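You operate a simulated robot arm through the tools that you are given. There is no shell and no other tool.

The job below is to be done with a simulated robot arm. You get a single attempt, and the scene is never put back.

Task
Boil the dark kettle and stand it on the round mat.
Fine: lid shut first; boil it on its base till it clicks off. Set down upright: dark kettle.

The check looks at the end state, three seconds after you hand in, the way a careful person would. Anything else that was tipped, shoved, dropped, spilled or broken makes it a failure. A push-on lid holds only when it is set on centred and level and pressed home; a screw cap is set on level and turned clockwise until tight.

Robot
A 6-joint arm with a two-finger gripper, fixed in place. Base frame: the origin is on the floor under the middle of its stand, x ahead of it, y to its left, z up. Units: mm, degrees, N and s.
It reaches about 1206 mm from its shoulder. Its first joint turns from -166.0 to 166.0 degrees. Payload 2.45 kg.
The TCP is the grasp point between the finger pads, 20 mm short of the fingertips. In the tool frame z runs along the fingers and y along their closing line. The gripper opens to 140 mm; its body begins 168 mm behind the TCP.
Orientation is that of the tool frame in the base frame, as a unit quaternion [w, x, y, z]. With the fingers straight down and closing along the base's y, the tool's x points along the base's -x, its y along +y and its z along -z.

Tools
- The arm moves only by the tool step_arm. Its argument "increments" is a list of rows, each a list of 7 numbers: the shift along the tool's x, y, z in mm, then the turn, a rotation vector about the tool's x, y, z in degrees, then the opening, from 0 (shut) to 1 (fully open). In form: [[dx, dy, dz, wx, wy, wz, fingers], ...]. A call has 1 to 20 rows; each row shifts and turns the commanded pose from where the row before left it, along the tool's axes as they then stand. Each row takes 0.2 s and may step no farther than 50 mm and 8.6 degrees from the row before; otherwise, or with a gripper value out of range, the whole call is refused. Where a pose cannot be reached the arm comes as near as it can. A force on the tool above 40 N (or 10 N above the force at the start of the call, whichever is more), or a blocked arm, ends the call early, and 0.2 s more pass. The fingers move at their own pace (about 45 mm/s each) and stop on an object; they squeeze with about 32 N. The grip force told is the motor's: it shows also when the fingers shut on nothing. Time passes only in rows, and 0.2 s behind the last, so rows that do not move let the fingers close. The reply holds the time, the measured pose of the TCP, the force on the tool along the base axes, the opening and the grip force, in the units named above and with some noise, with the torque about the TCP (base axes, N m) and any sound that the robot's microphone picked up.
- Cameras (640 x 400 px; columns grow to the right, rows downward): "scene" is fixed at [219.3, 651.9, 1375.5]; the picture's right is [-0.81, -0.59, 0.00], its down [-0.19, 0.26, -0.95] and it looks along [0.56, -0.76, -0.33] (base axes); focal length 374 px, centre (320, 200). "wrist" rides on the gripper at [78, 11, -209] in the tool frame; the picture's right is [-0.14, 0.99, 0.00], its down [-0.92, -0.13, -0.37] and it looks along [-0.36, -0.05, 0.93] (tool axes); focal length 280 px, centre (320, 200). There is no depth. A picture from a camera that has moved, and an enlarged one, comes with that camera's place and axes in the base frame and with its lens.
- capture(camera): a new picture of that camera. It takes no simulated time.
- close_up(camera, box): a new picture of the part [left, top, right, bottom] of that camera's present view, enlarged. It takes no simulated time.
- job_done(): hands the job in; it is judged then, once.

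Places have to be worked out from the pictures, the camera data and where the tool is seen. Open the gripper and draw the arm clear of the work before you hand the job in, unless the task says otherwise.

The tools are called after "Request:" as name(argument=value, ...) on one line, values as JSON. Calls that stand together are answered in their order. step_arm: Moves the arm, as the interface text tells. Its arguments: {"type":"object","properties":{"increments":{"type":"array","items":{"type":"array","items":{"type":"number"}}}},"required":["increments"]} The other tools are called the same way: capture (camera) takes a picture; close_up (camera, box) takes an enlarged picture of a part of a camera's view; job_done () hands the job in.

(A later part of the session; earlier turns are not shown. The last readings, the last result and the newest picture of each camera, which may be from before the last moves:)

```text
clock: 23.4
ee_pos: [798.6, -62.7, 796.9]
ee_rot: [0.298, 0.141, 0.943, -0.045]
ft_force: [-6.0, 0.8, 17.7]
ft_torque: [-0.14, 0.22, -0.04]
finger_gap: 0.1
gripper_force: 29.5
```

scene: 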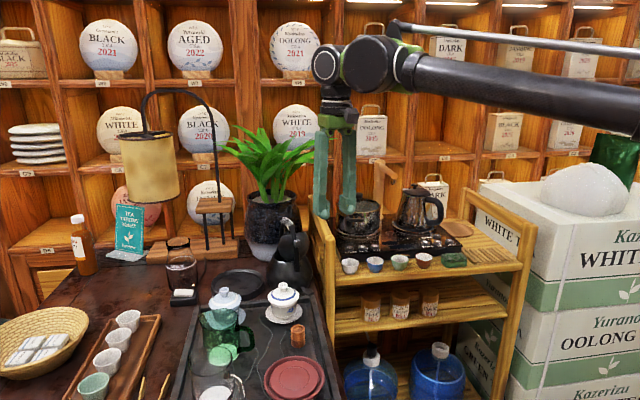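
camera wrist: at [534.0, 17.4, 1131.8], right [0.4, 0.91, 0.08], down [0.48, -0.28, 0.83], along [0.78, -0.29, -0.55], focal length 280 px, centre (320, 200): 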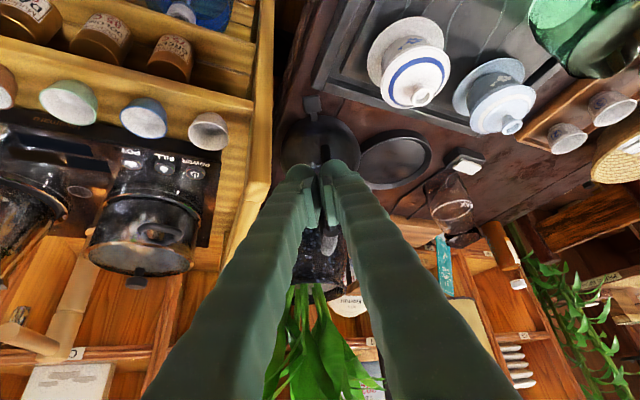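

Still no click, and some sideways force is building, so I'll back off and look at the paddle and the black dish from a better angle.

Request:
step_arm(increments=[[-5.74, 0, -8.2, 0, 0, 0, 0], [-5.74, 0, -8.2, 0, 0, 0, 0], [-11.5, 0, -16.4, 0, 0, 0, 0], [-11.5, 0, -16.4, 0, 0, 0, 0], [0, 0, -40, 0, 0, 0, 0], [0, 0, 0, 0, 0, 0, 0]])

Request:
close_up(camera="wrist", box=[230, 60, 410, 200])

Request:
close_up(camera="scene", box=[280, 260, 330, 310])

Request:
close_up(camera="wrist", box=[290, 80, 350, 130])

```text
clock: 24.8
ee_pos: [776.0, -56.2, 888.5]
ee_rot: [0.299, 0.14, 0.943, -0.043]
ft_force: [-0.1, 0.8, 0.0]
ft_torque: [0.0, -0.01, 0.02]
finger_gap: 0.0
gripper_force: 28.8
```

```text
2.86 times, centred on (320, 130) of wrist
camera zoom: at [603.0, 9.0, 1015.5], right [0.4, 0.91, 0.08], down [0.48, -0.28, 0.83], along [0.78, -0.29, -0.55], focal length 801 px, centre (320, 400)
```

zoom: 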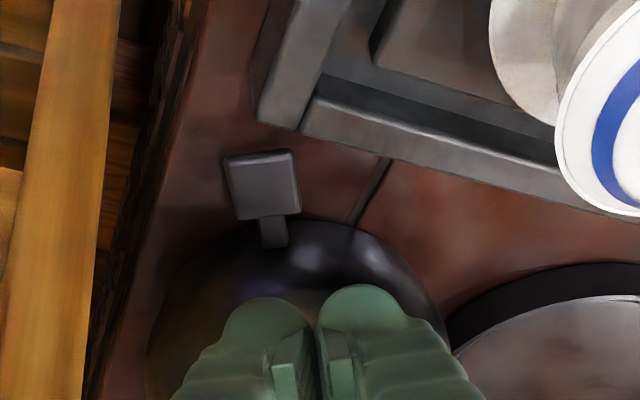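

```text
8.00 times, centred on (305, 285) of scene
camera zoom: at [219.3, 651.9, 1375.5], right [-0.81, -0.59, 0.0], down [-0.19, 0.26, -0.95], along [0.56, -0.76, -0.33], focal length 2995 px, centre (440, -480)
```

zoom: 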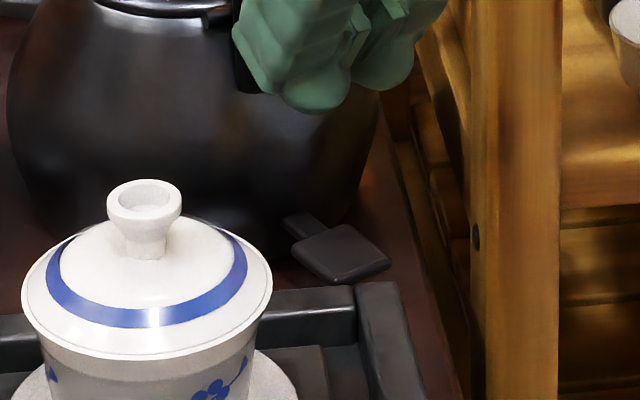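

```text
8.00 times, centred on (320, 105) of wrist
camera zoom: at [603.0, 9.0, 1015.5], right [0.4, 0.91, 0.08], down [0.48, -0.28, 0.83], along [0.78, -0.29, -0.55], focal length 2243 px, centre (320, 960)
```

zoom: 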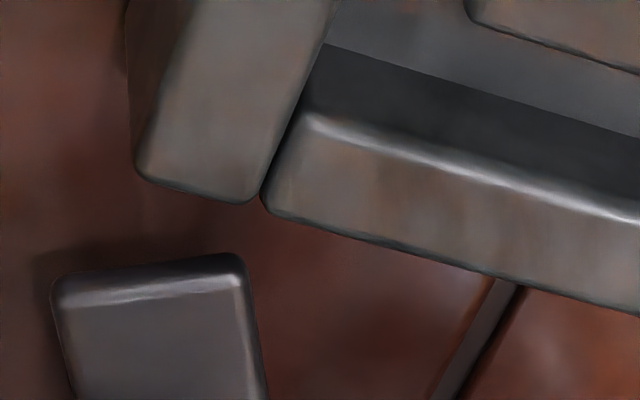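

The paddle looks unchanged, but the readings imply it was yielding softly (about 1 N/mm), so it may just need more travel. I'll repeat the press about 4 mm further out on the paddle, away from the kettle body, and go deeper in small steps.

Request:
step_arm(increments=[[9, 0, 23.6, 0, 0, 0, 0], [9, 0, 23.6, 0, 0, 0, 0], [9, 0, 23.6, 0, 0, 0, 0], [0, 0, 0, 0, 0, 0, 0]])

Request:
step_arm(increments=[[1.72, 0, 2.46, 0, 0, 0, 0], [1.72, 0, 2.46, 0, 0, 0, 0], [1.72, 0, 2.46, 0, 0, 0, 0]])

Request:
step_arm(increments=[[1.15, 0, 1.64, 0, 0, 0, 0]])

Request:
step_arm(increments=[[1.15, 0, 1.64, 0, 0, 0, 0]])

Request:
step_arm(increments=[[1.15, 0, 1.64, 0, 0, 0, 0]])

```text
clock: 25.8
ee_pos: [793.4, -61.8, 815.6]
ee_rot: [0.298, 0.14, 0.943, -0.044]
ft_force: [-0.3, -0.3, -0.3]
ft_torque: [0.02, -0.02, -0.04]
finger_gap: 0.0
gripper_force: 29.4
```

```text
clock: 26.6
ee_pos: [793.8, -61.2, 806.4]
ee_rot: [0.299, 0.141, 0.943, -0.044]
ft_force: [-0.2, -0.2, 0.4]
ft_torque: [-0.02, 0.01, 0.0]
finger_gap: 0.0
gripper_force: 28.9
```

```text
clock: 27.0
ee_pos: [795.1, -61.1, 803.5]
ee_rot: [0.298, 0.141, 0.943, -0.044]
ft_force: [1.5, -1.0, 0.5]
ft_torque: [-0.02, 0.0, 0.0]
finger_gap: 0.1
gripper_force: 29.4
```

```text
clock: 27.4
ee_pos: [794.2, -60.6, 801.5]
ee_rot: [0.298, 0.141, 0.943, -0.044]
ft_force: [-0.2, 0.4, -0.2]
ft_torque: [-0.01, -0.04, -0.03]
finger_gap: 0.1
gripper_force: 29.1
```

```text
clock: 27.8
ee_pos: [795.4, -61.6, 800.7]
ee_rot: [0.298, 0.142, 0.943, -0.046]
ft_force: [0.8, 0.3, 0.5]
ft_torque: [-0.01, 0.01, 0.01]
finger_gap: 0.0
gripper_force: 29.4
```

Request:
step_arm(increments=[[0.57, 0, 0.82, 0, 0, 0, 0]])

Request:
step_arm(increments=[[0.57, 0, 0.82, 0, 0, 0, 0]])

Request:
step_arm(increments=[[0.57, 0, 0.82, 0, 0, 0, 0]])

Request:
step_arm(increments=[[0.57, 0, 0.82, 0, 0, 0, 0]])

```text
clock: 28.2
ee_pos: [794.8, -61.3, 800.4]
ee_rot: [0.299, 0.141, 0.943, -0.044]
ft_force: [0.6, -0.3, 0.5]
ft_torque: [0.03, 0.0, 0.01]
finger_gap: 0.0
gripper_force: 29.3
```

```text
clock: 28.6
ee_pos: [793.9, -61.6, 798.6]
ee_rot: [0.298, 0.141, 0.943, -0.044]
ft_force: [0.0, -0.3, -0.5]
ft_torque: [0.03, 0.01, 0.0]
finger_gap: 0.0
gripper_force: 29.2
```

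```text
clock: 29.0
ee_pos: [794.0, -61.5, 797.9]
ee_rot: [0.298, 0.141, 0.943, -0.045]
ft_force: [0.4, -0.8, 8.8]
ft_torque: [-0.09, 0.04, -0.01]
finger_gap: 0.0
gripper_force: 29.8
```

```text
clock: 29.4
ee_pos: [793.9, -61.9, 796.9]
ee_rot: [0.298, 0.141, 0.943, -0.044]
ft_force: [1.2, 1.0, 16.3]
ft_torque: [-0.07, 0.03, -0.04]
finger_gap: 0.1
gripper_force: 29.2
```

Request:
step_arm(increments=[[0.57, 0, 0.82, 0, 0, 0, 0]])

Request:
close_up(camera="scene", box=[260, 205, 320, 255])

```text
clock: 29.8
ee_pos: [793.8, -61.2, 796.7]
ee_rot: [0.299, 0.141, 0.943, -0.044]
ft_force: [2.2, -1.7, 29.9]
ft_torque: [0.36, 0.25, -0.21]
finger_gap: 0.0
gripper_force: 29.7
```

```text
8.00 times, centred on (290, 230) of scene
camera zoom: at [219.3, 651.9, 1375.5], right [-0.81, -0.59, 0.0], down [-0.19, 0.26, -0.95], along [0.56, -0.76, -0.33], focal length 2995 px, centre (560, -40)
```

zoom: 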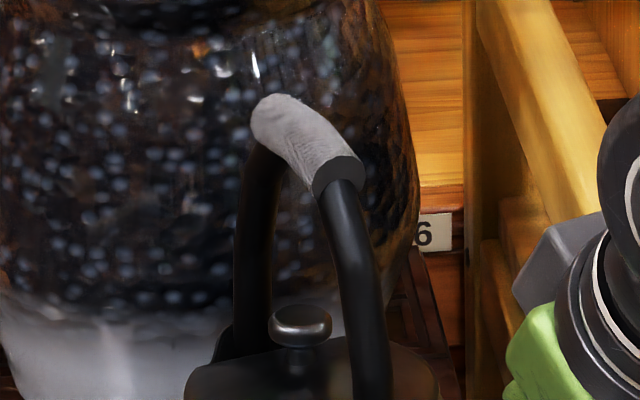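

At 30 N the torque flipped, meaning the other finger has begun touching something too (probably the tray rim), and the paddle itself stays rigid. I'll back off and look more carefully at the dish and the paddle from higher up.

Request:
step_arm(increments=[[-2.87, 0, -4.1, 0, 0, 0, 0], [-5.74, 0, -8.2, 0, 0, 0, 0], [-11.5, 0, -16.4, 0, 0, 0, 0], [-11.5, 0, -16.4, 0, 0, 0, 0], [-23, 0, -32.8, 0, 0, 0, 0], [-23, 0, -32.8, 0, 0, 0, 0.2], [0, 0, 0, 0, 8, 0, 0.5], [0, 0, 0, 0, 8, 0, 1], [0, 0, 0, 0, 8, 0, 1], [0, 0, 0, 0, 8, 0, 1], [0, 0, 0, 0, 3, 0, 1], [0, 0, -30, 0, 0, 0, 1], [-45, 0, 0, 0, 0, 0, 1], [0, 45, 0, 0, 0, 0, 1], [0, 45, 0, 0, 0, 0, 1], [-45, 0, 0, 0, 0, 0, 1], [0, 0, 0, 0, 0, 0, 1]])

Request:
capture(camera="wrist")

Request:
capture(camera="scene")

```text
clock: 33.4
ee_pos: [907.6, -1.4, 961.4]
ee_rot: [0.001, 0.148, 0.989, -0.001]
ft_force: [0.1, -0.6, -0.3]
ft_torque: [-0.01, -0.02, 0.03]
finger_gap: 140.1
gripper_force: 0.0
```

```text
taken
camera wrist: at [834.8, 32.5, 1171.8], right [0.42, 0.91, 0.0], down [0.84, -0.39, 0.37], along [0.34, -0.16, -0.93], focal length 280 px, centre (320, 200)
```

wrist: 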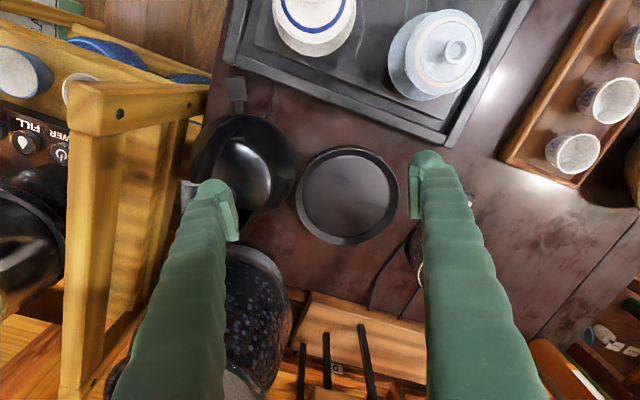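

```text
taken
```

scene: 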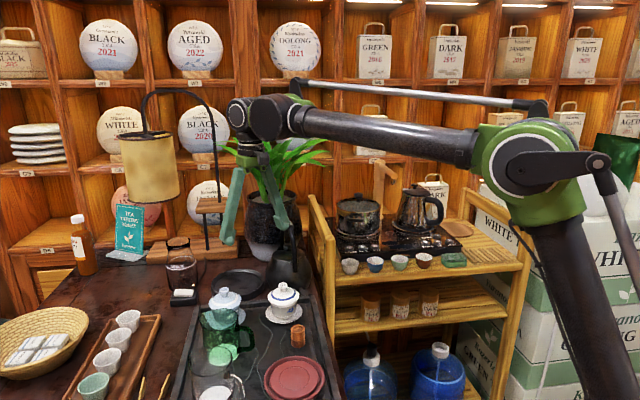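

Request:
close_up(camera="wrist", box=[280, 130, 420, 260])

Request:
close_up(camera="wrist", box=[180, 60, 320, 220])

Request:
close_up(camera="wrist", box=[360, 180, 440, 330])

```text
3.08 times, centred on (350, 195) of wrist
camera zoom: at [834.8, 32.5, 1171.8], right [0.42, 0.91, 0.0], down [0.84, -0.39, 0.37], along [0.34, -0.16, -0.93], focal length 863 px, centre (228, 215)
```

zoom: 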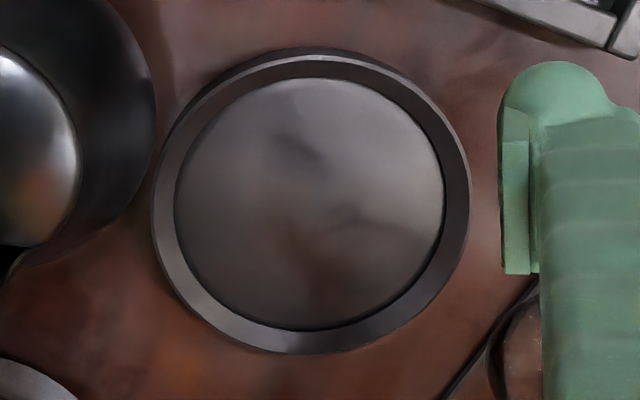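

```text
2.50 times, centred on (250, 140) of wrist
camera zoom: at [834.8, 32.5, 1171.8], right [0.42, 0.91, 0.0], down [0.84, -0.39, 0.37], along [0.34, -0.16, -0.93], focal length 701 px, centre (495, 350)
```

zoom: 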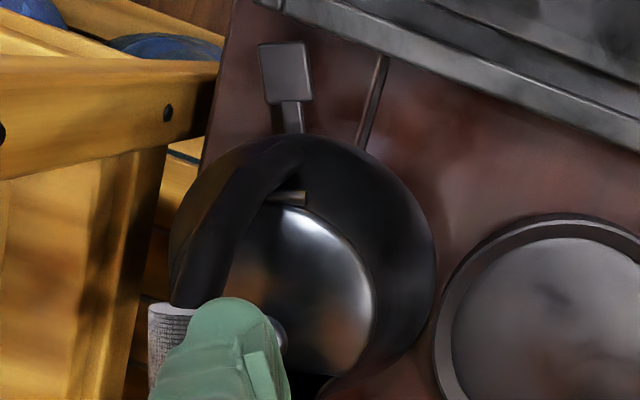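

```text
2.67 times, centred on (400, 255) of wrist
camera zoom: at [834.8, 32.5, 1171.8], right [0.42, 0.91, 0.0], down [0.84, -0.39, 0.37], along [0.34, -0.16, -0.93], focal length 748 px, centre (107, 53)
```

zoom: 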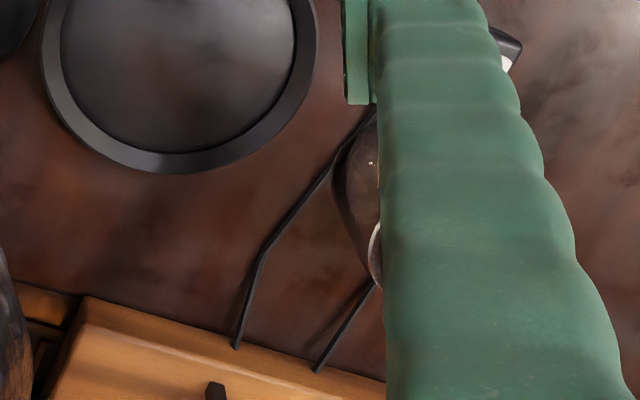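

Request:
close_up(camera="scene", box=[255, 262, 325, 304])

Request:
close_up(camera="scene", box=[295, 275, 325, 300])

Request:
close_up(camera="scene", box=[205, 262, 275, 304])

```text
9.14 times, centred on (290, 283) of scene
camera zoom: at [219.3, 651.9, 1375.5], right [-0.81, -0.59, 0.0], down [-0.19, 0.26, -0.95], along [0.56, -0.76, -0.33], focal length 3423 px, centre (594, -559)
```

zoom: 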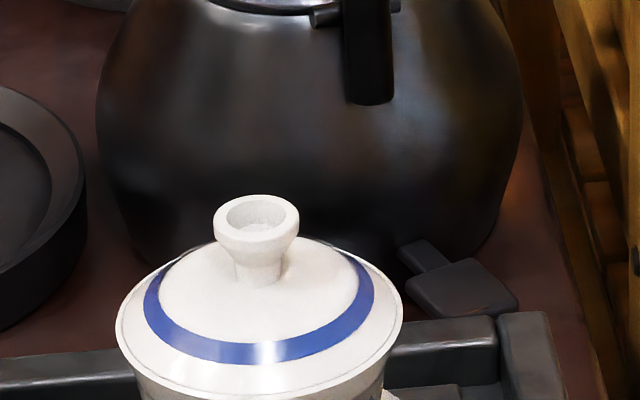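

```text
16.00 times, centred on (310, 288) of scene
camera zoom: at [219.3, 651.9, 1375.5], right [-0.81, -0.59, 0.0], down [-0.19, 0.26, -0.95], along [0.56, -0.76, -0.33], focal length 5990 px, centre (480, -1200)
```

zoom: 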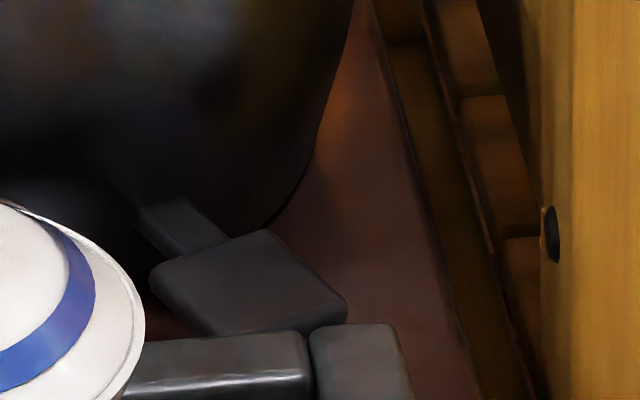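

```text
9.14 times, centred on (240, 283) of scene
camera zoom: at [219.3, 651.9, 1375.5], right [-0.81, -0.59, 0.0], down [-0.19, 0.26, -0.95], along [0.56, -0.76, -0.33], focal length 3423 px, centre (1051, -559)
```

zoom: 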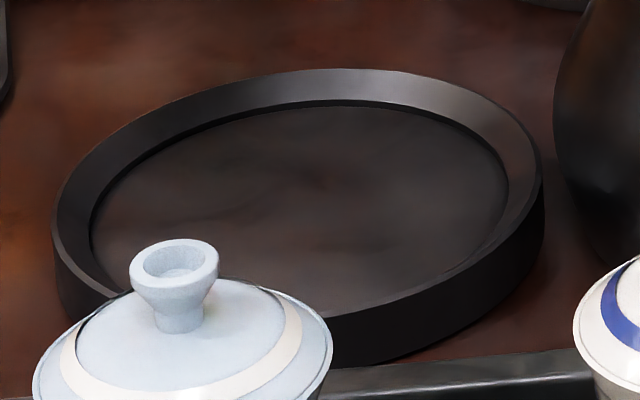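

The black dish is a low plinth with a shallow ~136 mm recess (about a 5 mm lip), the kettle stands directly on the table, and its paddle is on the kettle itself. So the dish is the power base and the kettle is off it. I'll lift, line up over the handle grip at about (890, -108), and check alignment.

Request:
step_arm(increments=[[0, 0, -40, 0, 0, 0, 1], [0, 0, -40, 0, 0, 0, 0.6], [0, 0, 0, 0, 0, 8, 0.4], [0, 0, 0, 0, 0, 2, 0.4], [-11.1, -34.3, 0, 0, 0, 0, 0.4], [-11.1, -34.3, 0, 0, 0, 0, 0.4], [-11.1, -34.3, 0, 0, 0, 0, 0.4], [0, 0, 0, 0, 0, 0, 0.4]])

Request:
capture(camera="wrist")

Request:
close_up(camera="wrist", box=[240, 100, 400, 300])

```text
clock: 35.2
ee_pos: [889.8, -108.4, 1041.8]
ee_rot: [0.0, 0.233, 0.972, -0.001]
ft_force: [-0.5, 0.0, 0.3]
ft_torque: [-0.02, 0.02, 0.01]
finger_gap: 55.8
gripper_force: 0.1
```

```text
taken
camera wrist: at [823.9, -63.0, 1251.4], right [0.57, 0.82, 0.0], down [0.76, -0.53, 0.37], along [0.3, -0.21, -0.93], focal length 280 px, centre (320, 200)
```

wrist: 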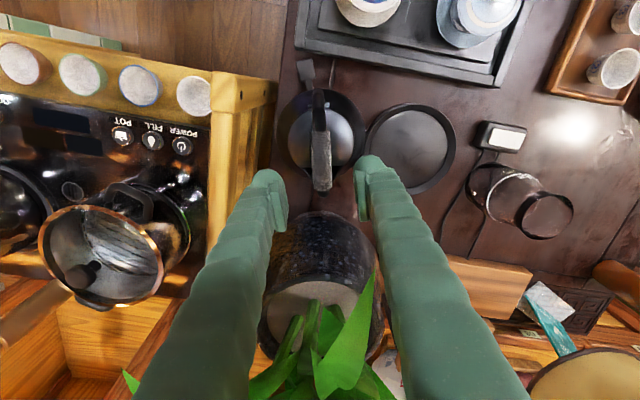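

```text
2.00 times, centred on (320, 200) of wrist
camera zoom: at [823.9, -63.0, 1251.4], right [0.57, 0.82, 0.0], down [0.76, -0.53, 0.37], along [0.3, -0.21, -0.93], focal length 561 px, centre (320, 200)
```

zoom: 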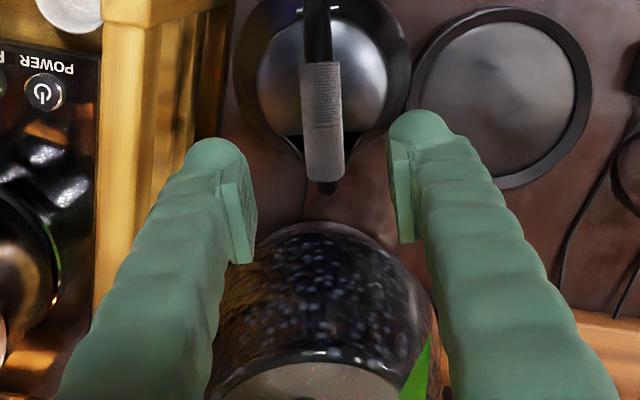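

Request:
close_up(camera="scene", box=[260, 200, 360, 310])

Request:
close_up(camera="wrist", box=[240, 60, 400, 160])

```text
3.64 times, centred on (310, 255) of scene
camera zoom: at [219.3, 651.9, 1375.5], right [-0.81, -0.59, 0.0], down [-0.19, 0.26, -0.95], along [0.56, -0.76, -0.33], focal length 1361 px, centre (356, 0)
```

zoom: 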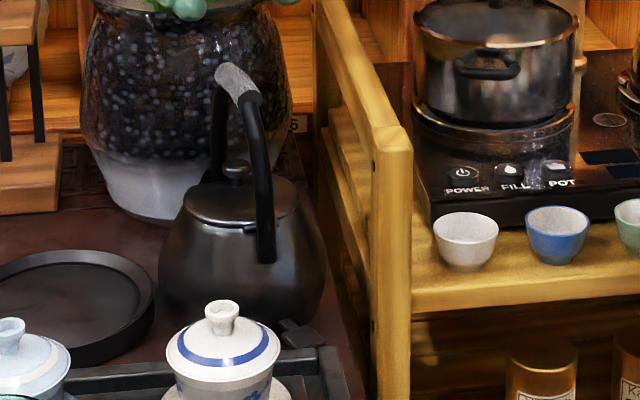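

```text
4.00 times, centred on (320, 110) of wrist
camera zoom: at [823.9, -63.0, 1251.4], right [0.57, 0.82, 0.0], down [0.76, -0.53, 0.37], along [0.3, -0.21, -0.93], focal length 1122 px, centre (320, 560)
```

zoom: 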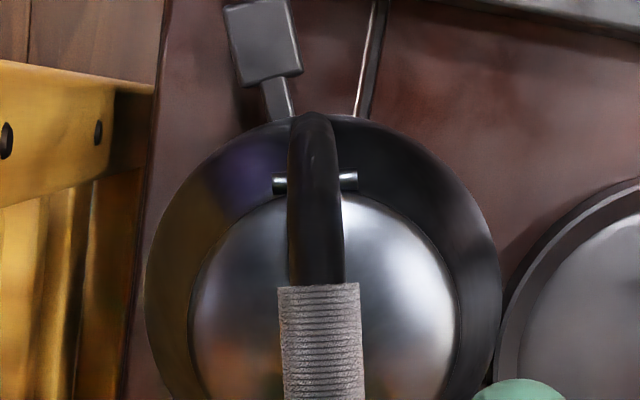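

The kettle rotated by about 5° (handle now points near -32°) but is otherwise in place. I'll match the yaw, centre over the grip slightly towards the body axis at (882, -102), and go down to the grip at z≈942.

Request:
step_arm(increments=[[0, 0, 0, 0, 0, 5, 0.4], [10.2, 1.55, 0, 0, 0, 0, 0.4], [0, 0, 40, 0, 0, 0, 0.4], [0, 0, 30, 0, 0, 0, 0.4], [0, 0, 0, 0, 0, 0, 0.4]])

Request:
close_up(camera="wrist", box=[240, 100, 400, 280])

Request:
close_up(camera="scene", box=[250, 180, 350, 290])

```text
clock: 36.4
ee_pos: [882.9, -102.2, 971.1]
ee_rot: [0.002, 0.276, 0.961, -0.001]
ft_force: [-0.4, -0.8, 1.0]
ft_torque: [0.02, 0.0, 0.01]
finger_gap: 56.1
gripper_force: 0.1
```

```text
2.22 times, centred on (320, 190) of wrist
camera zoom: at [820.7, -50.9, 1181.1], right [0.64, 0.77, 0.0], down [0.71, -0.6, 0.37], along [0.28, -0.24, -0.93], focal length 623 px, centre (320, 222)
```

zoom: 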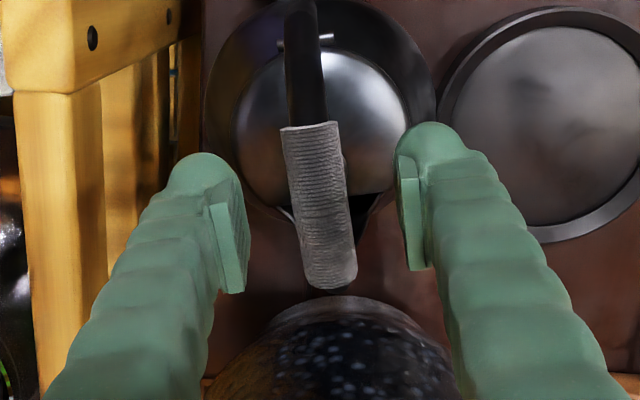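

```text
3.64 times, centred on (300, 235) of scene
camera zoom: at [219.3, 651.9, 1375.5], right [-0.81, -0.59, 0.0], down [-0.19, 0.26, -0.95], along [0.56, -0.76, -0.33], focal length 1361 px, centre (393, 73)
```

zoom: 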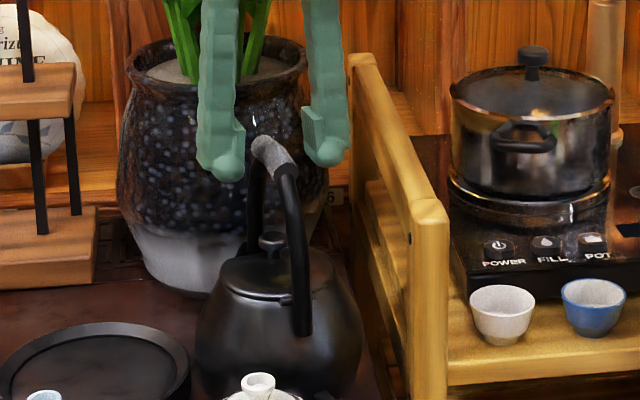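

Alignment is good: the grip is centred and parallel. I'll lower the last 29 mm and close on the grip.

Request:
step_arm(increments=[[0, 0, 15, 0, 0, 0, 0.4], [0, 0, 14, 0, 0, 0, 0.4], [0, 0, 0, 0, 0, 0, 0.3], [0, 0, 0, 0, 0, 0, 0.2], [0, 0, 0, 0, 0, 0, 0.1], [0, 0, 0, 0, 0, 0, 0.0], [0, 0, 0, 0, 0, 0, 0.0], [0, 0, 0, 0, 0, 0, 0.0]])

Request:
close_up(camera="wrist", box=[240, 100, 400, 280])

Request:
close_up(camera="scene", box=[250, 180, 350, 290])

```text
clock: 38.2
ee_pos: [882.0, -102.3, 942.0]
ee_rot: [0.001, 0.276, 0.961, -0.001]
ft_force: [-1.2, -0.3, 0.0]
ft_torque: [0.01, 0.01, 0.14]
finger_gap: 9.0
gripper_force: 31.9
```

```text
2.22 times, centred on (320, 190) of wrist
camera zoom: at [820.7, -50.7, 1151.7], right [0.64, 0.77, 0.0], down [0.71, -0.6, 0.37], along [0.28, -0.24, -0.93], focal length 623 px, centre (320, 222)
```

zoom: 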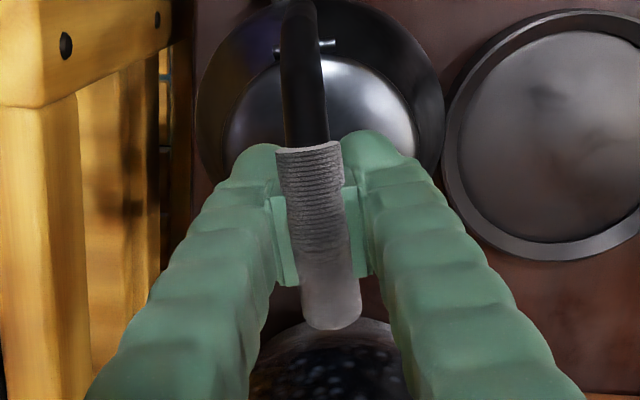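

```text
3.64 times, centred on (300, 235) of scene
camera zoom: at [219.3, 651.9, 1375.5], right [-0.81, -0.59, 0.0], down [-0.19, 0.26, -0.95], along [0.56, -0.76, -0.33], focal length 1361 px, centre (393, 73)
```

zoom: 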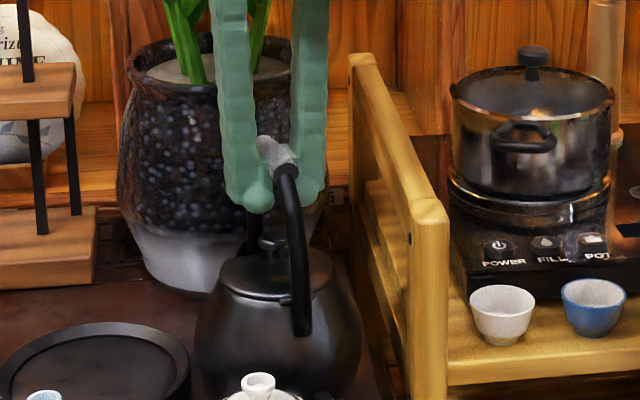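

The gap closed to 9 mm, narrower than the ~21 mm grip, so the pads are pinching under the bar; the bar centre is more like z≈957. I'll reopen, rise 15 mm, and close again around its middle.

Request:
step_arm(increments=[[0, 0, 0, 0, 0, 0, 0.35], [0, 0, 0, 0, 0, 0, 0.35], [0, 0, 0, 0, 0, 0, 0.35], [0, 0, -15, 0, 0, 0, 0.35], [0, 0, 0, 0, 0, 0, 0.2], [0, 0, 0, 0, 0, 0, 0.1], [0, 0, 0, 0, 0, 0, 0.0], [0, 0, 0, 0, 0, 0, 0.0], [0, 0, 0, 0, 0, 0, 0.0]])

Request:
close_up(camera="wrist", box=[240, 100, 400, 280])

Request:
close_up(camera="scene", box=[250, 180, 350, 290])

```text
clock: 40.2
ee_pos: [881.6, -101.5, 958.7]
ee_rot: [0.001, 0.275, 0.961, 0.0]
ft_force: [0.0, -0.6, 0.1]
ft_torque: [0.0, -0.02, 0.19]
finger_gap: 10.6
gripper_force: 31.8
```

```text
2.22 times, centred on (320, 190) of wrist
camera zoom: at [820.7, -50.7, 1167.0], right [0.64, 0.77, 0.0], down [0.71, -0.6, 0.37], along [0.28, -0.24, -0.93], focal length 623 px, centre (320, 222)
```

zoom: 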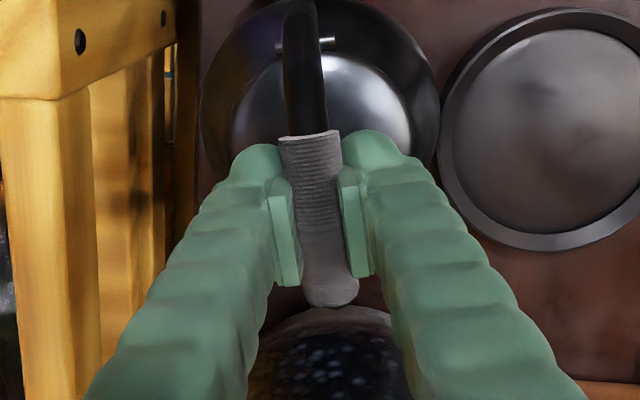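

```text
3.64 times, centred on (300, 235) of scene
camera zoom: at [219.3, 651.9, 1375.5], right [-0.81, -0.59, 0.0], down [-0.19, 0.26, -0.95], along [0.56, -0.76, -0.33], focal length 1361 px, centre (393, 73)
```

zoom: 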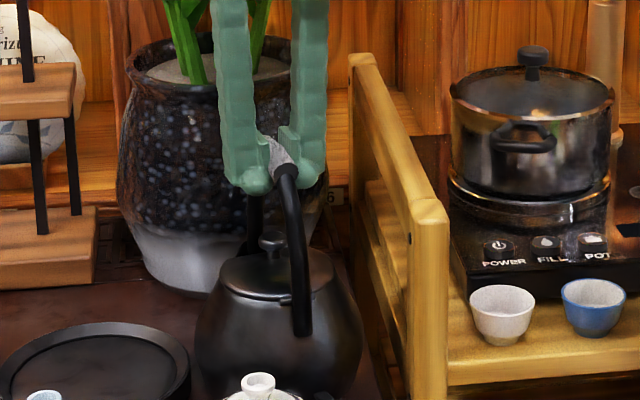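

Now the pads are squarely on the sides of the grip (10.6 mm gap, 32 N). I'll lift slowly by about 20 mm and check weight and tilt.

Request:
step_arm(increments=[[0, 0, -5, 0, 0, 0, 0], [0, 0, -5, 0, 0, 0, 0], [0, 0, -5, 0, 0, 0, 0], [0, 0, -5, 0, 0, 0, 0], [0, 0, 0, 0, 0, 0, 0]])

Request:
close_up(camera="scene", box=[250, 190, 350, 310])

Request:
close_up(camera="wrist", box=[240, 60, 400, 280])

```text
clock: 41.4
ee_pos: [882.3, -102.7, 975.7]
ee_rot: [-0.001, 0.276, 0.961, -0.001]
ft_force: [0.3, -0.9, -10.7]
ft_torque: [0.01, -0.03, 0.0]
finger_gap: 10.5
gripper_force: 32.2
```

```text
3.33 times, centred on (300, 250) of scene
camera zoom: at [219.3, 651.9, 1375.5], right [-0.81, -0.59, 0.0], down [-0.19, 0.26, -0.95], along [0.56, -0.76, -0.33], focal length 1248 px, centre (387, 33)
```

zoom: 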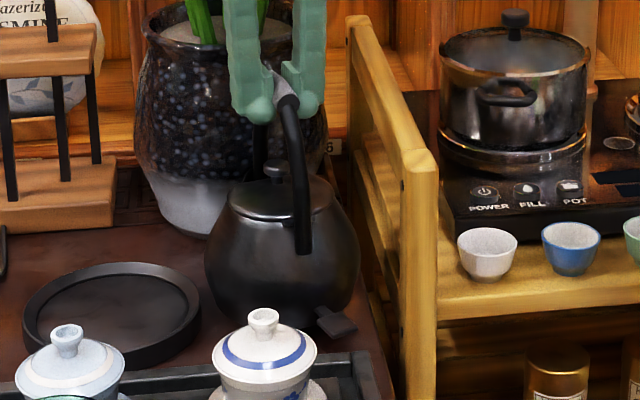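

```text
1.82 times, centred on (320, 170) of wrist
camera zoom: at [820.8, -51.0, 1186.5], right [0.64, 0.77, 0.0], down [0.71, -0.6, 0.37], along [0.28, -0.24, -0.93], focal length 510 px, centre (320, 254)
```

zoom: 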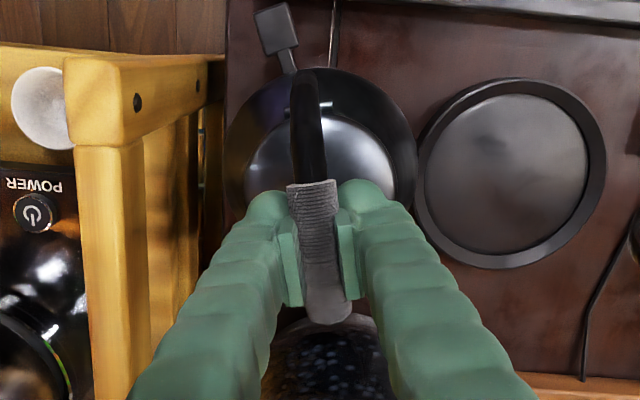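

The kettle hangs level at about 10.7 N with its paddle attached, balanced under the grip. I'll lift another 45 mm and look for what stays on the table under it.

Request:
step_arm(increments=[[0, 0, -12, 0, 0, 0, 0], [0, 0, -12, 0, 0, 0, 0], [0, 0, -12, 0, 0, 0, 0], [0, 0, -12, 0, 0, 0, 0], [0, 0, 0, 0, 0, 0, 0]])

Request:
close_up(camera="scene", box=[230, 190, 340, 310])

Request:
close_up(camera="scene", box=[255, 260, 325, 304])

Request:
capture(camera="wrist")

```text
clock: 42.6
ee_pos: [881.0, -103.3, 1024.7]
ee_rot: [0.0, 0.275, 0.961, 0.0]
ft_force: [0.2, -0.4, -11.6]
ft_torque: [0.01, -0.01, -0.03]
finger_gap: 10.3
gripper_force: 31.3
```

```text
3.33 times, centred on (285, 250) of scene
camera zoom: at [219.3, 651.9, 1375.5], right [-0.81, -0.59, 0.0], down [-0.19, 0.26, -0.95], along [0.56, -0.76, -0.33], focal length 1248 px, centre (437, 33)
```

zoom: 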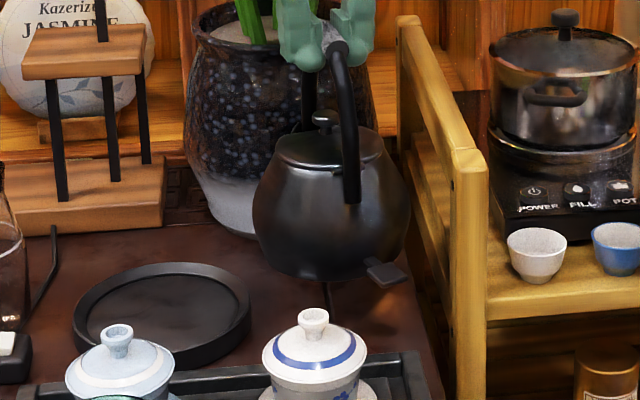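

```text
9.09 times, centred on (290, 282) of scene
camera zoom: at [219.3, 651.9, 1375.5], right [-0.81, -0.59, 0.0], down [-0.19, 0.26, -0.95], along [0.56, -0.76, -0.33], focal length 3404 px, centre (593, -546)
```

zoom: 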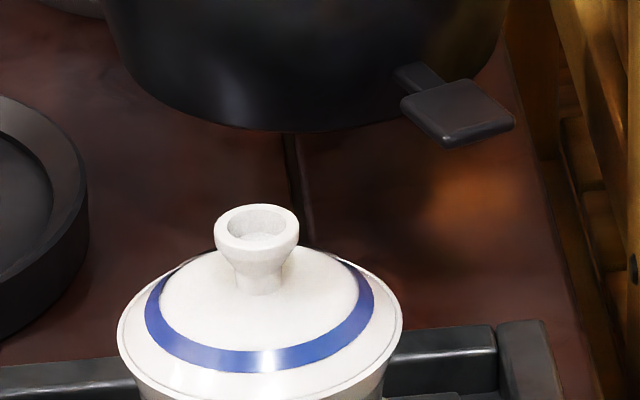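

```text
taken
camera wrist: at [820.5, -51.3, 1234.3], right [0.64, 0.77, 0.0], down [0.71, -0.6, 0.37], along [0.28, -0.24, -0.93], focal length 280 px, centre (320, 200)
```

wrist: 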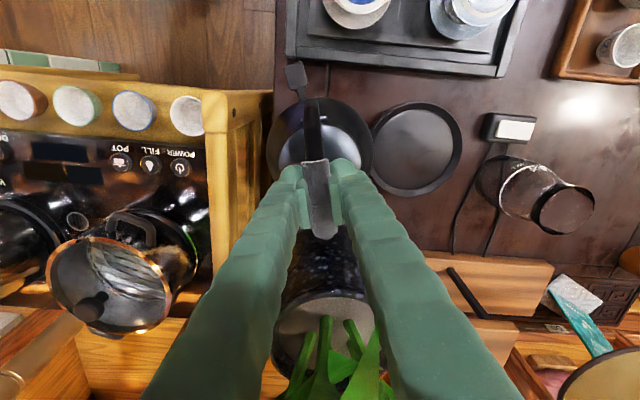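

Nothing was under the kettle, so the black dish is indeed its base. I'll zoom in to measure the dish centre and the kettle's axis relative to the tool.

Request:
close_up(camera="wrist", box=[350, 80, 480, 220])

Request:
close_up(camera="wrist", box=[250, 60, 390, 180])

Request:
close_up(camera="scene", box=[235, 200, 325, 290])

```text
2.86 times, centred on (415, 150) of wrist
camera zoom: at [820.5, -51.3, 1234.3], right [0.64, 0.77, 0.0], down [0.71, -0.6, 0.37], along [0.28, -0.24, -0.93], focal length 801 px, centre (49, 343)
```

zoom: 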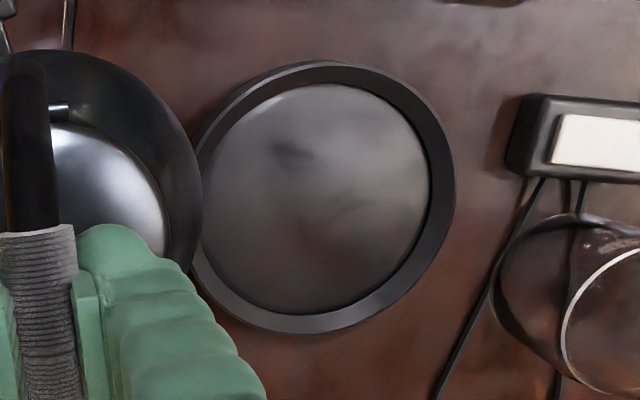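

```text
3.33 times, centred on (320, 120) of wrist
camera zoom: at [820.5, -51.3, 1234.3], right [0.64, 0.77, 0.0], down [0.71, -0.6, 0.37], along [0.28, -0.24, -0.93], focal length 935 px, centre (320, 467)
```

zoom: 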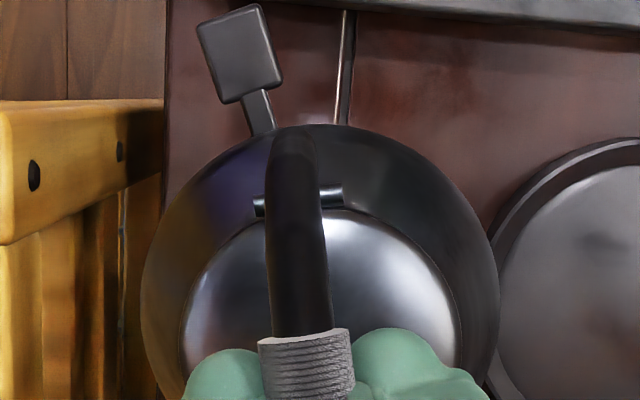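

```text
4.44 times, centred on (280, 245) of scene
camera zoom: at [219.3, 651.9, 1375.5], right [-0.81, -0.59, 0.0], down [-0.19, 0.26, -0.95], along [0.56, -0.76, -0.33], focal length 1664 px, centre (498, 0)
```

zoom: 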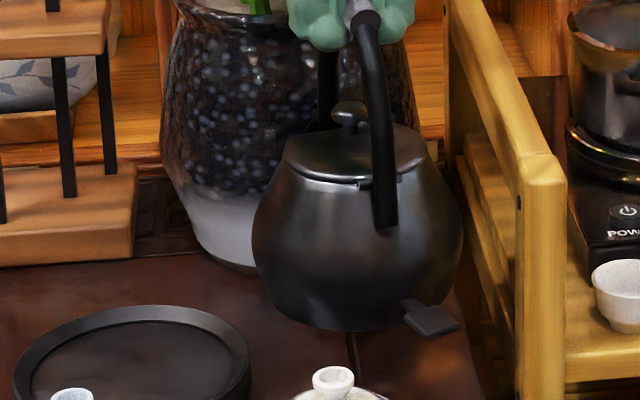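

The kettle axis is about 3.5 mm behind the TCP, and the dish centre comes out near (990, 7). I'll carry the kettle slowly over the dish at this height and check.

Request:
step_arm(increments=[[-3.75, 15.1, 0, 0, 0, 0, 0], [-3.75, 15.1, 0, 0, 0, 0, 0], [-3.75, 15.1, 0, 0, 0, 0, 0], [-3.75, 15.1, 0, 0, 0, 0, 0], [-3.75, 15.1, 0, 0, 0, 0, 0], [-3.75, 15.1, 0, 0, 0, 0, 0], [0, 0, 0, 0, 0, 0, 0]])

Request:
capture(camera="wrist")

Request:
capture(camera="scene")

```text
clock: 44.2
ee_pos: [949.7, -37.5, 1025.8]
ee_rot: [0.0, 0.276, 0.961, 0.0]
ft_force: [-0.2, -0.2, -10.9]
ft_torque: [0.0, 0.01, 0.01]
finger_gap: 10.4
gripper_force: 32.5
```

```text
taken
camera wrist: at [887.9, 13.9, 1234.2], right [0.64, 0.77, 0.0], down [0.71, -0.6, 0.37], along [0.28, -0.24, -0.93], focal length 280 px, centre (320, 200)
```

wrist: 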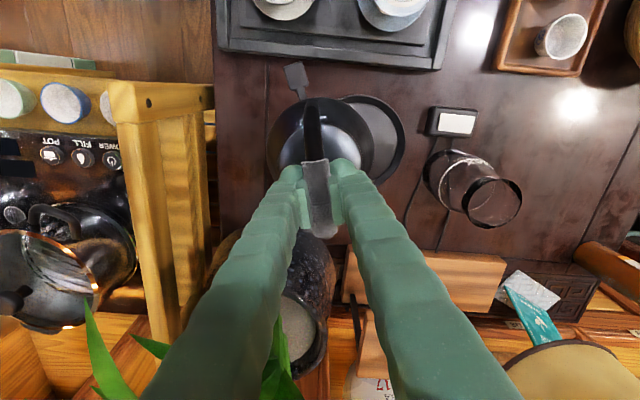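

```text
taken
```

scene: 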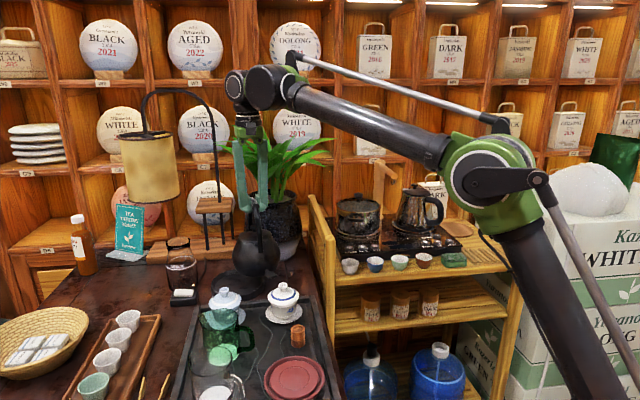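

Request:
step_arm(increments=[[-3.5, 14.75, 0, 0, 0, 0, 0], [-3.5, 14.75, 0, 0, 0, 0, 0], [-3.5, 14.75, 0, 0, 0, 0, 0], [-3.4, 14.75, 0, 0, 0, 0, 0], [0, 0, 0, 0, 0, 0, 0], [0, 0, 0, 0, 0, 0, 0]])

Request:
close_up(camera="wrist", box=[240, 60, 400, 200])

Request:
close_up(camera="scene", box=[190, 210, 290, 320])

```text
clock: 45.6
ee_pos: [993.4, 5.0, 1023.6]
ee_rot: [0.0, 0.275, 0.961, 0.0]
ft_force: [0.2, -0.1, -10.8]
ft_torque: [-0.01, 0.01, 0.04]
finger_gap: 10.5
gripper_force: 32.2
```

```text
2.86 times, centred on (320, 130) of wrist
camera zoom: at [931.4, 57.3, 1233.9], right [0.64, 0.77, 0.0], down [0.71, -0.6, 0.37], along [0.28, -0.24, -0.93], focal length 801 px, centre (320, 400)
```

zoom: 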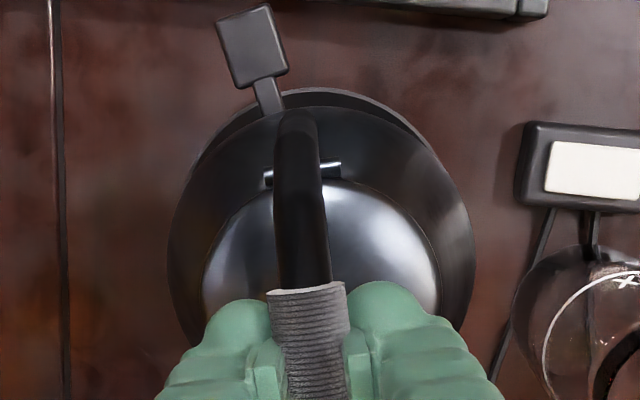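

```text
3.64 times, centred on (240, 265) of scene
camera zoom: at [219.3, 651.9, 1375.5], right [-0.81, -0.59, 0.0], down [-0.19, 0.26, -0.95], along [0.56, -0.76, -0.33], focal length 1361 px, centre (611, -36)
```

zoom: 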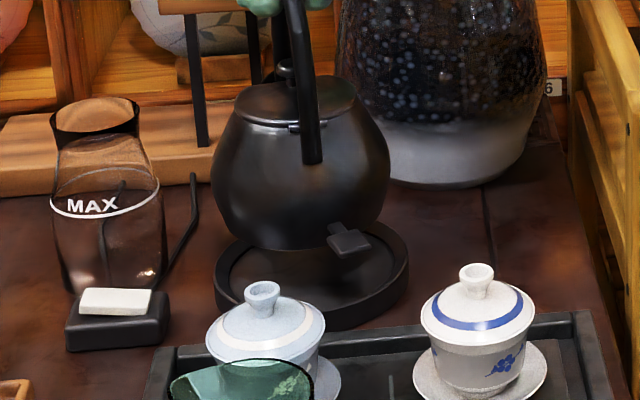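

The near rim of the dish is visible around the kettle. I'll zoom in closely to measure the lateral centring.

Request:
close_up(camera="wrist", box=[270, 80, 370, 142])

Request:
close_up(camera="scene", box=[240, 250, 310, 300])

```text
6.40 times, centred on (320, 111) of wrist
camera zoom: at [931.4, 57.3, 1233.9], right [0.64, 0.77, 0.0], down [0.71, -0.6, 0.37], along [0.28, -0.24, -0.93], focal length 1794 px, centre (320, 770)
```

zoom: 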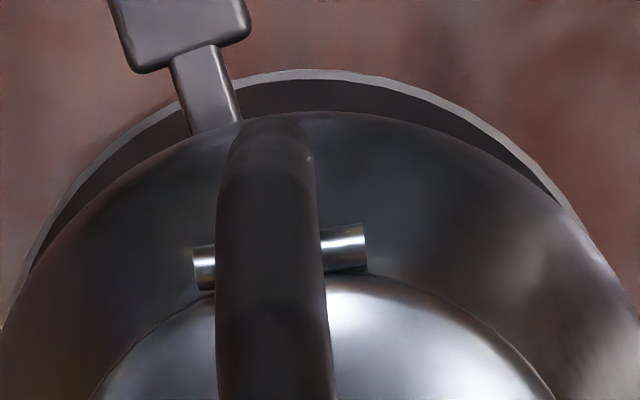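

```text
8.00 times, centred on (275, 275) of scene
camera zoom: at [219.3, 651.9, 1375.5], right [-0.81, -0.59, 0.0], down [-0.19, 0.26, -0.95], along [0.56, -0.76, -0.33], focal length 2995 px, centre (680, -400)
```

zoom: 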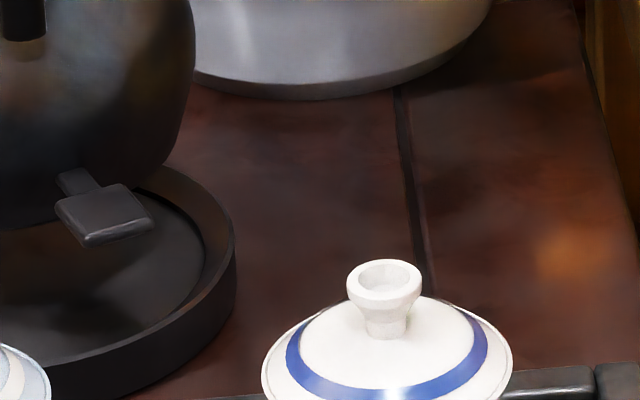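

The kettle axis hangs right under the TCP and the dish centre is about 1.5 mm forward and 2 mm to the right of it. I'll trim that, then lower towards the dish, stopping short to check.

Request:
step_arm(increments=[[-1.2, -2.2, 0, 0, 0, 0, 0], [0, 0, 10, 0, 0, 0, 0], [0, 0, 10, 0, 0, 0, 0], [0, 0, 8, 0, 0, 0, 0], [0, 0, 5, 0, 0, 0, 0], [0, 0, 0, 0, 0, 0, 0]])

Request:
close_up(camera="wrist", box=[270, 80, 370, 142])

Request:
close_up(camera="scene", box=[200, 240, 280, 310])

```text
clock: 47.0
ee_pos: [992.1, 3.7, 990.9]
ee_rot: [0.0, 0.276, 0.961, 0.0]
ft_force: [0.6, 0.2, -10.1]
ft_torque: [0.0, -0.02, 0.0]
finger_gap: 10.4
gripper_force: 32.3
```

```text
6.40 times, centred on (320, 111) of wrist
camera zoom: at [930.9, 54.4, 1201.1], right [0.64, 0.77, 0.0], down [0.71, -0.6, 0.37], along [0.28, -0.24, -0.93], focal length 1794 px, centre (320, 770)
```

zoom: 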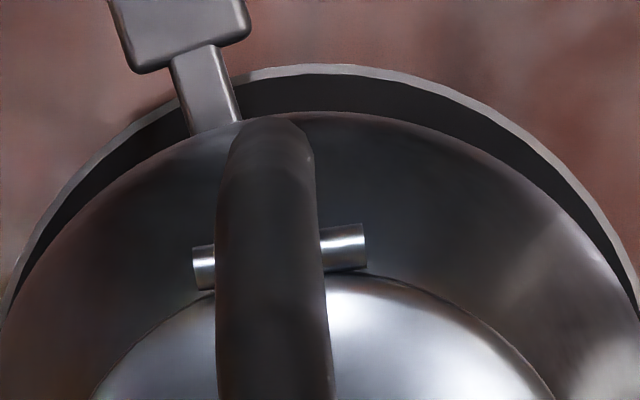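

```text
5.71 times, centred on (240, 275) of scene
camera zoom: at [219.3, 651.9, 1375.5], right [-0.81, -0.59, 0.0], down [-0.19, 0.26, -0.95], along [0.56, -0.76, -0.33], focal length 2139 px, centre (777, -229)
```

zoom: 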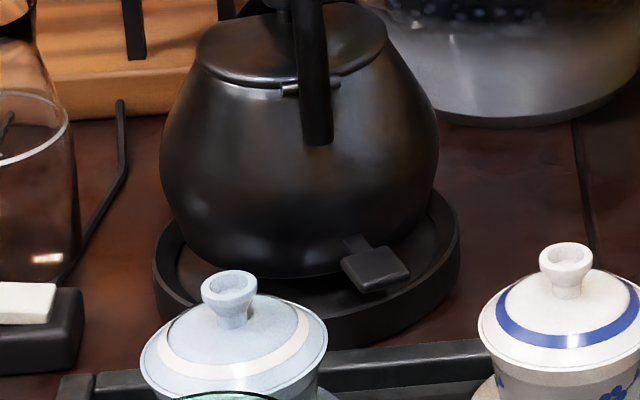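

Both views show the kettle centred over the recess within about a millimetre. I'll lower the remaining ~17 mm in small steps until the weight comes off.

Request:
step_arm(increments=[[0, 0, 4, 0, 0, 0, 0], [0, 0, 4, 0, 0, 0, 0], [0, 0, 2, 0, 0, 0, 0], [0, 0, 0, 0, 0, 0, 0]])

Request:
step_arm(increments=[[0, 0, 2, 0, 0, 0, 0], [0, 0, 0, 0, 0, 0, 0]])

Request:
step_arm(increments=[[0, 0, 2, 0, 0, 0, 0], [0, 0, 0, 0, 0, 0, 0]])

Request:
step_arm(increments=[[0, 0, 2, 0, 0, 0, 0], [0, 0, 0, 0, 0, 0, 0]])

```text
clock: 48.0
ee_pos: [992.8, 2.4, 981.2]
ee_rot: [-0.001, 0.276, 0.961, 0.0]
ft_force: [-0.2, 1.0, -11.4]
ft_torque: [0.0, 0.01, -0.01]
finger_gap: 10.5
gripper_force: 32.1
```

```text
clock: 48.6
ee_pos: [992.6, 2.5, 979.7]
ee_rot: [0.0, 0.275, 0.961, -0.001]
ft_force: [0.1, 1.0, -9.8]
ft_torque: [0.03, 0.01, -0.01]
finger_gap: 10.3
gripper_force: 32.2
```

```text
clock: 49.2
ee_pos: [993.2, 3.7, 977.9]
ee_rot: [-0.001, 0.275, 0.961, 0.0]
ft_force: [0.4, 0.0, -10.6]
ft_torque: [0.02, -0.02, 0.01]
finger_gap: 10.4
gripper_force: 32.2
```

```text
clock: 49.8
ee_pos: [992.8, 3.1, 975.6]
ee_rot: [0.001, 0.275, 0.961, -0.001]
ft_force: [-0.1, -0.3, -10.4]
ft_torque: [-0.01, 0.0, 0.03]
finger_gap: 10.5
gripper_force: 31.5
```

Request:
step_arm(increments=[[0, 0, 1.5, 0, 0, 0, 0], [0, 0, 0, 0, 0, 0, 0]])

Request:
step_arm(increments=[[0, 0, 1.5, 0, 0, 0, 0], [0, 0, 0, 0, 0, 0, 0]])

Request:
step_arm(increments=[[0, 0, 1.5, 0, 0, 0, 0], [0, 0, 0, 0, 0, 0, 0]])

Request:
close_up(camera="scene", box=[200, 240, 280, 310])

```text
clock: 50.4
ee_pos: [992.9, 4.0, 973.7]
ee_rot: [0.0, 0.274, 0.962, -0.001]
ft_force: [0.1, 0.4, -10.3]
ft_torque: [0.02, 0.03, 0.01]
finger_gap: 10.7
gripper_force: 32.2
```

```text
clock: 51.0
ee_pos: [992.2, 2.6, 973.9]
ee_rot: [0.002, 0.275, 0.961, 0.001]
ft_force: [6.4, 1.3, 9.7]
ft_torque: [-0.21, -0.33, 0.06]
finger_gap: 10.2
gripper_force: 31.9
```

```text
clock: 51.6
ee_pos: [991.4, 5.0, 972.7]
ee_rot: [0.001, 0.275, 0.961, 0.001]
ft_force: [7.9, 2.8, 23.4]
ft_torque: [0.06, 0.12, 0.02]
finger_gap: 10.4
gripper_force: 31.2
```

```text
5.71 times, centred on (240, 275) of scene
camera zoom: at [219.3, 651.9, 1375.5], right [-0.81, -0.59, 0.0], down [-0.19, 0.26, -0.95], along [0.56, -0.76, -0.33], focal length 2139 px, centre (777, -229)
```

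zoom: 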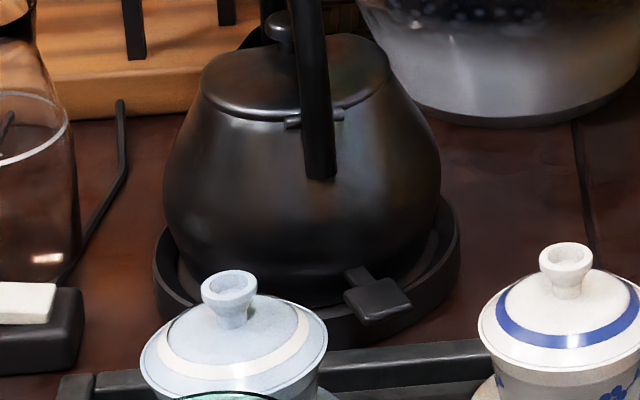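

The kettle touched down at TCP z≈973.5, matching the recess floor rather than the rim. I'll relieve the overshoot, then open the fingers.

Request:
step_arm(increments=[[0, 0, -1.2, 0, 0, 0, 0], [0, 0, -0.8, 0, 0, 0, 0], [0, 0, 0, 0, 0, 0, 0]])

```text
clock: 52.4
ee_pos: [993.0, 1.2, 972.1]
ee_rot: [0.0, 0.276, 0.961, 0.0]
ft_force: [-0.3, 0.8, -10.8]
ft_torque: [0.0, -0.01, 0.0]
finger_gap: 10.1
gripper_force: 31.8
```

Request:
step_arm(increments=[[0, 0, 0.4, 0, 0, 0, 0], [0, 0, 0, 0, 0, 0, 0]])

```text
clock: 53.0
ee_pos: [991.2, 2.1, 973.5]
ee_rot: [0.0, 0.276, 0.961, 0.0]
ft_force: [0.0, 0.3, -10.7]
ft_torque: [0.0, 0.02, -0.03]
finger_gap: 10.4
gripper_force: 32.4
```

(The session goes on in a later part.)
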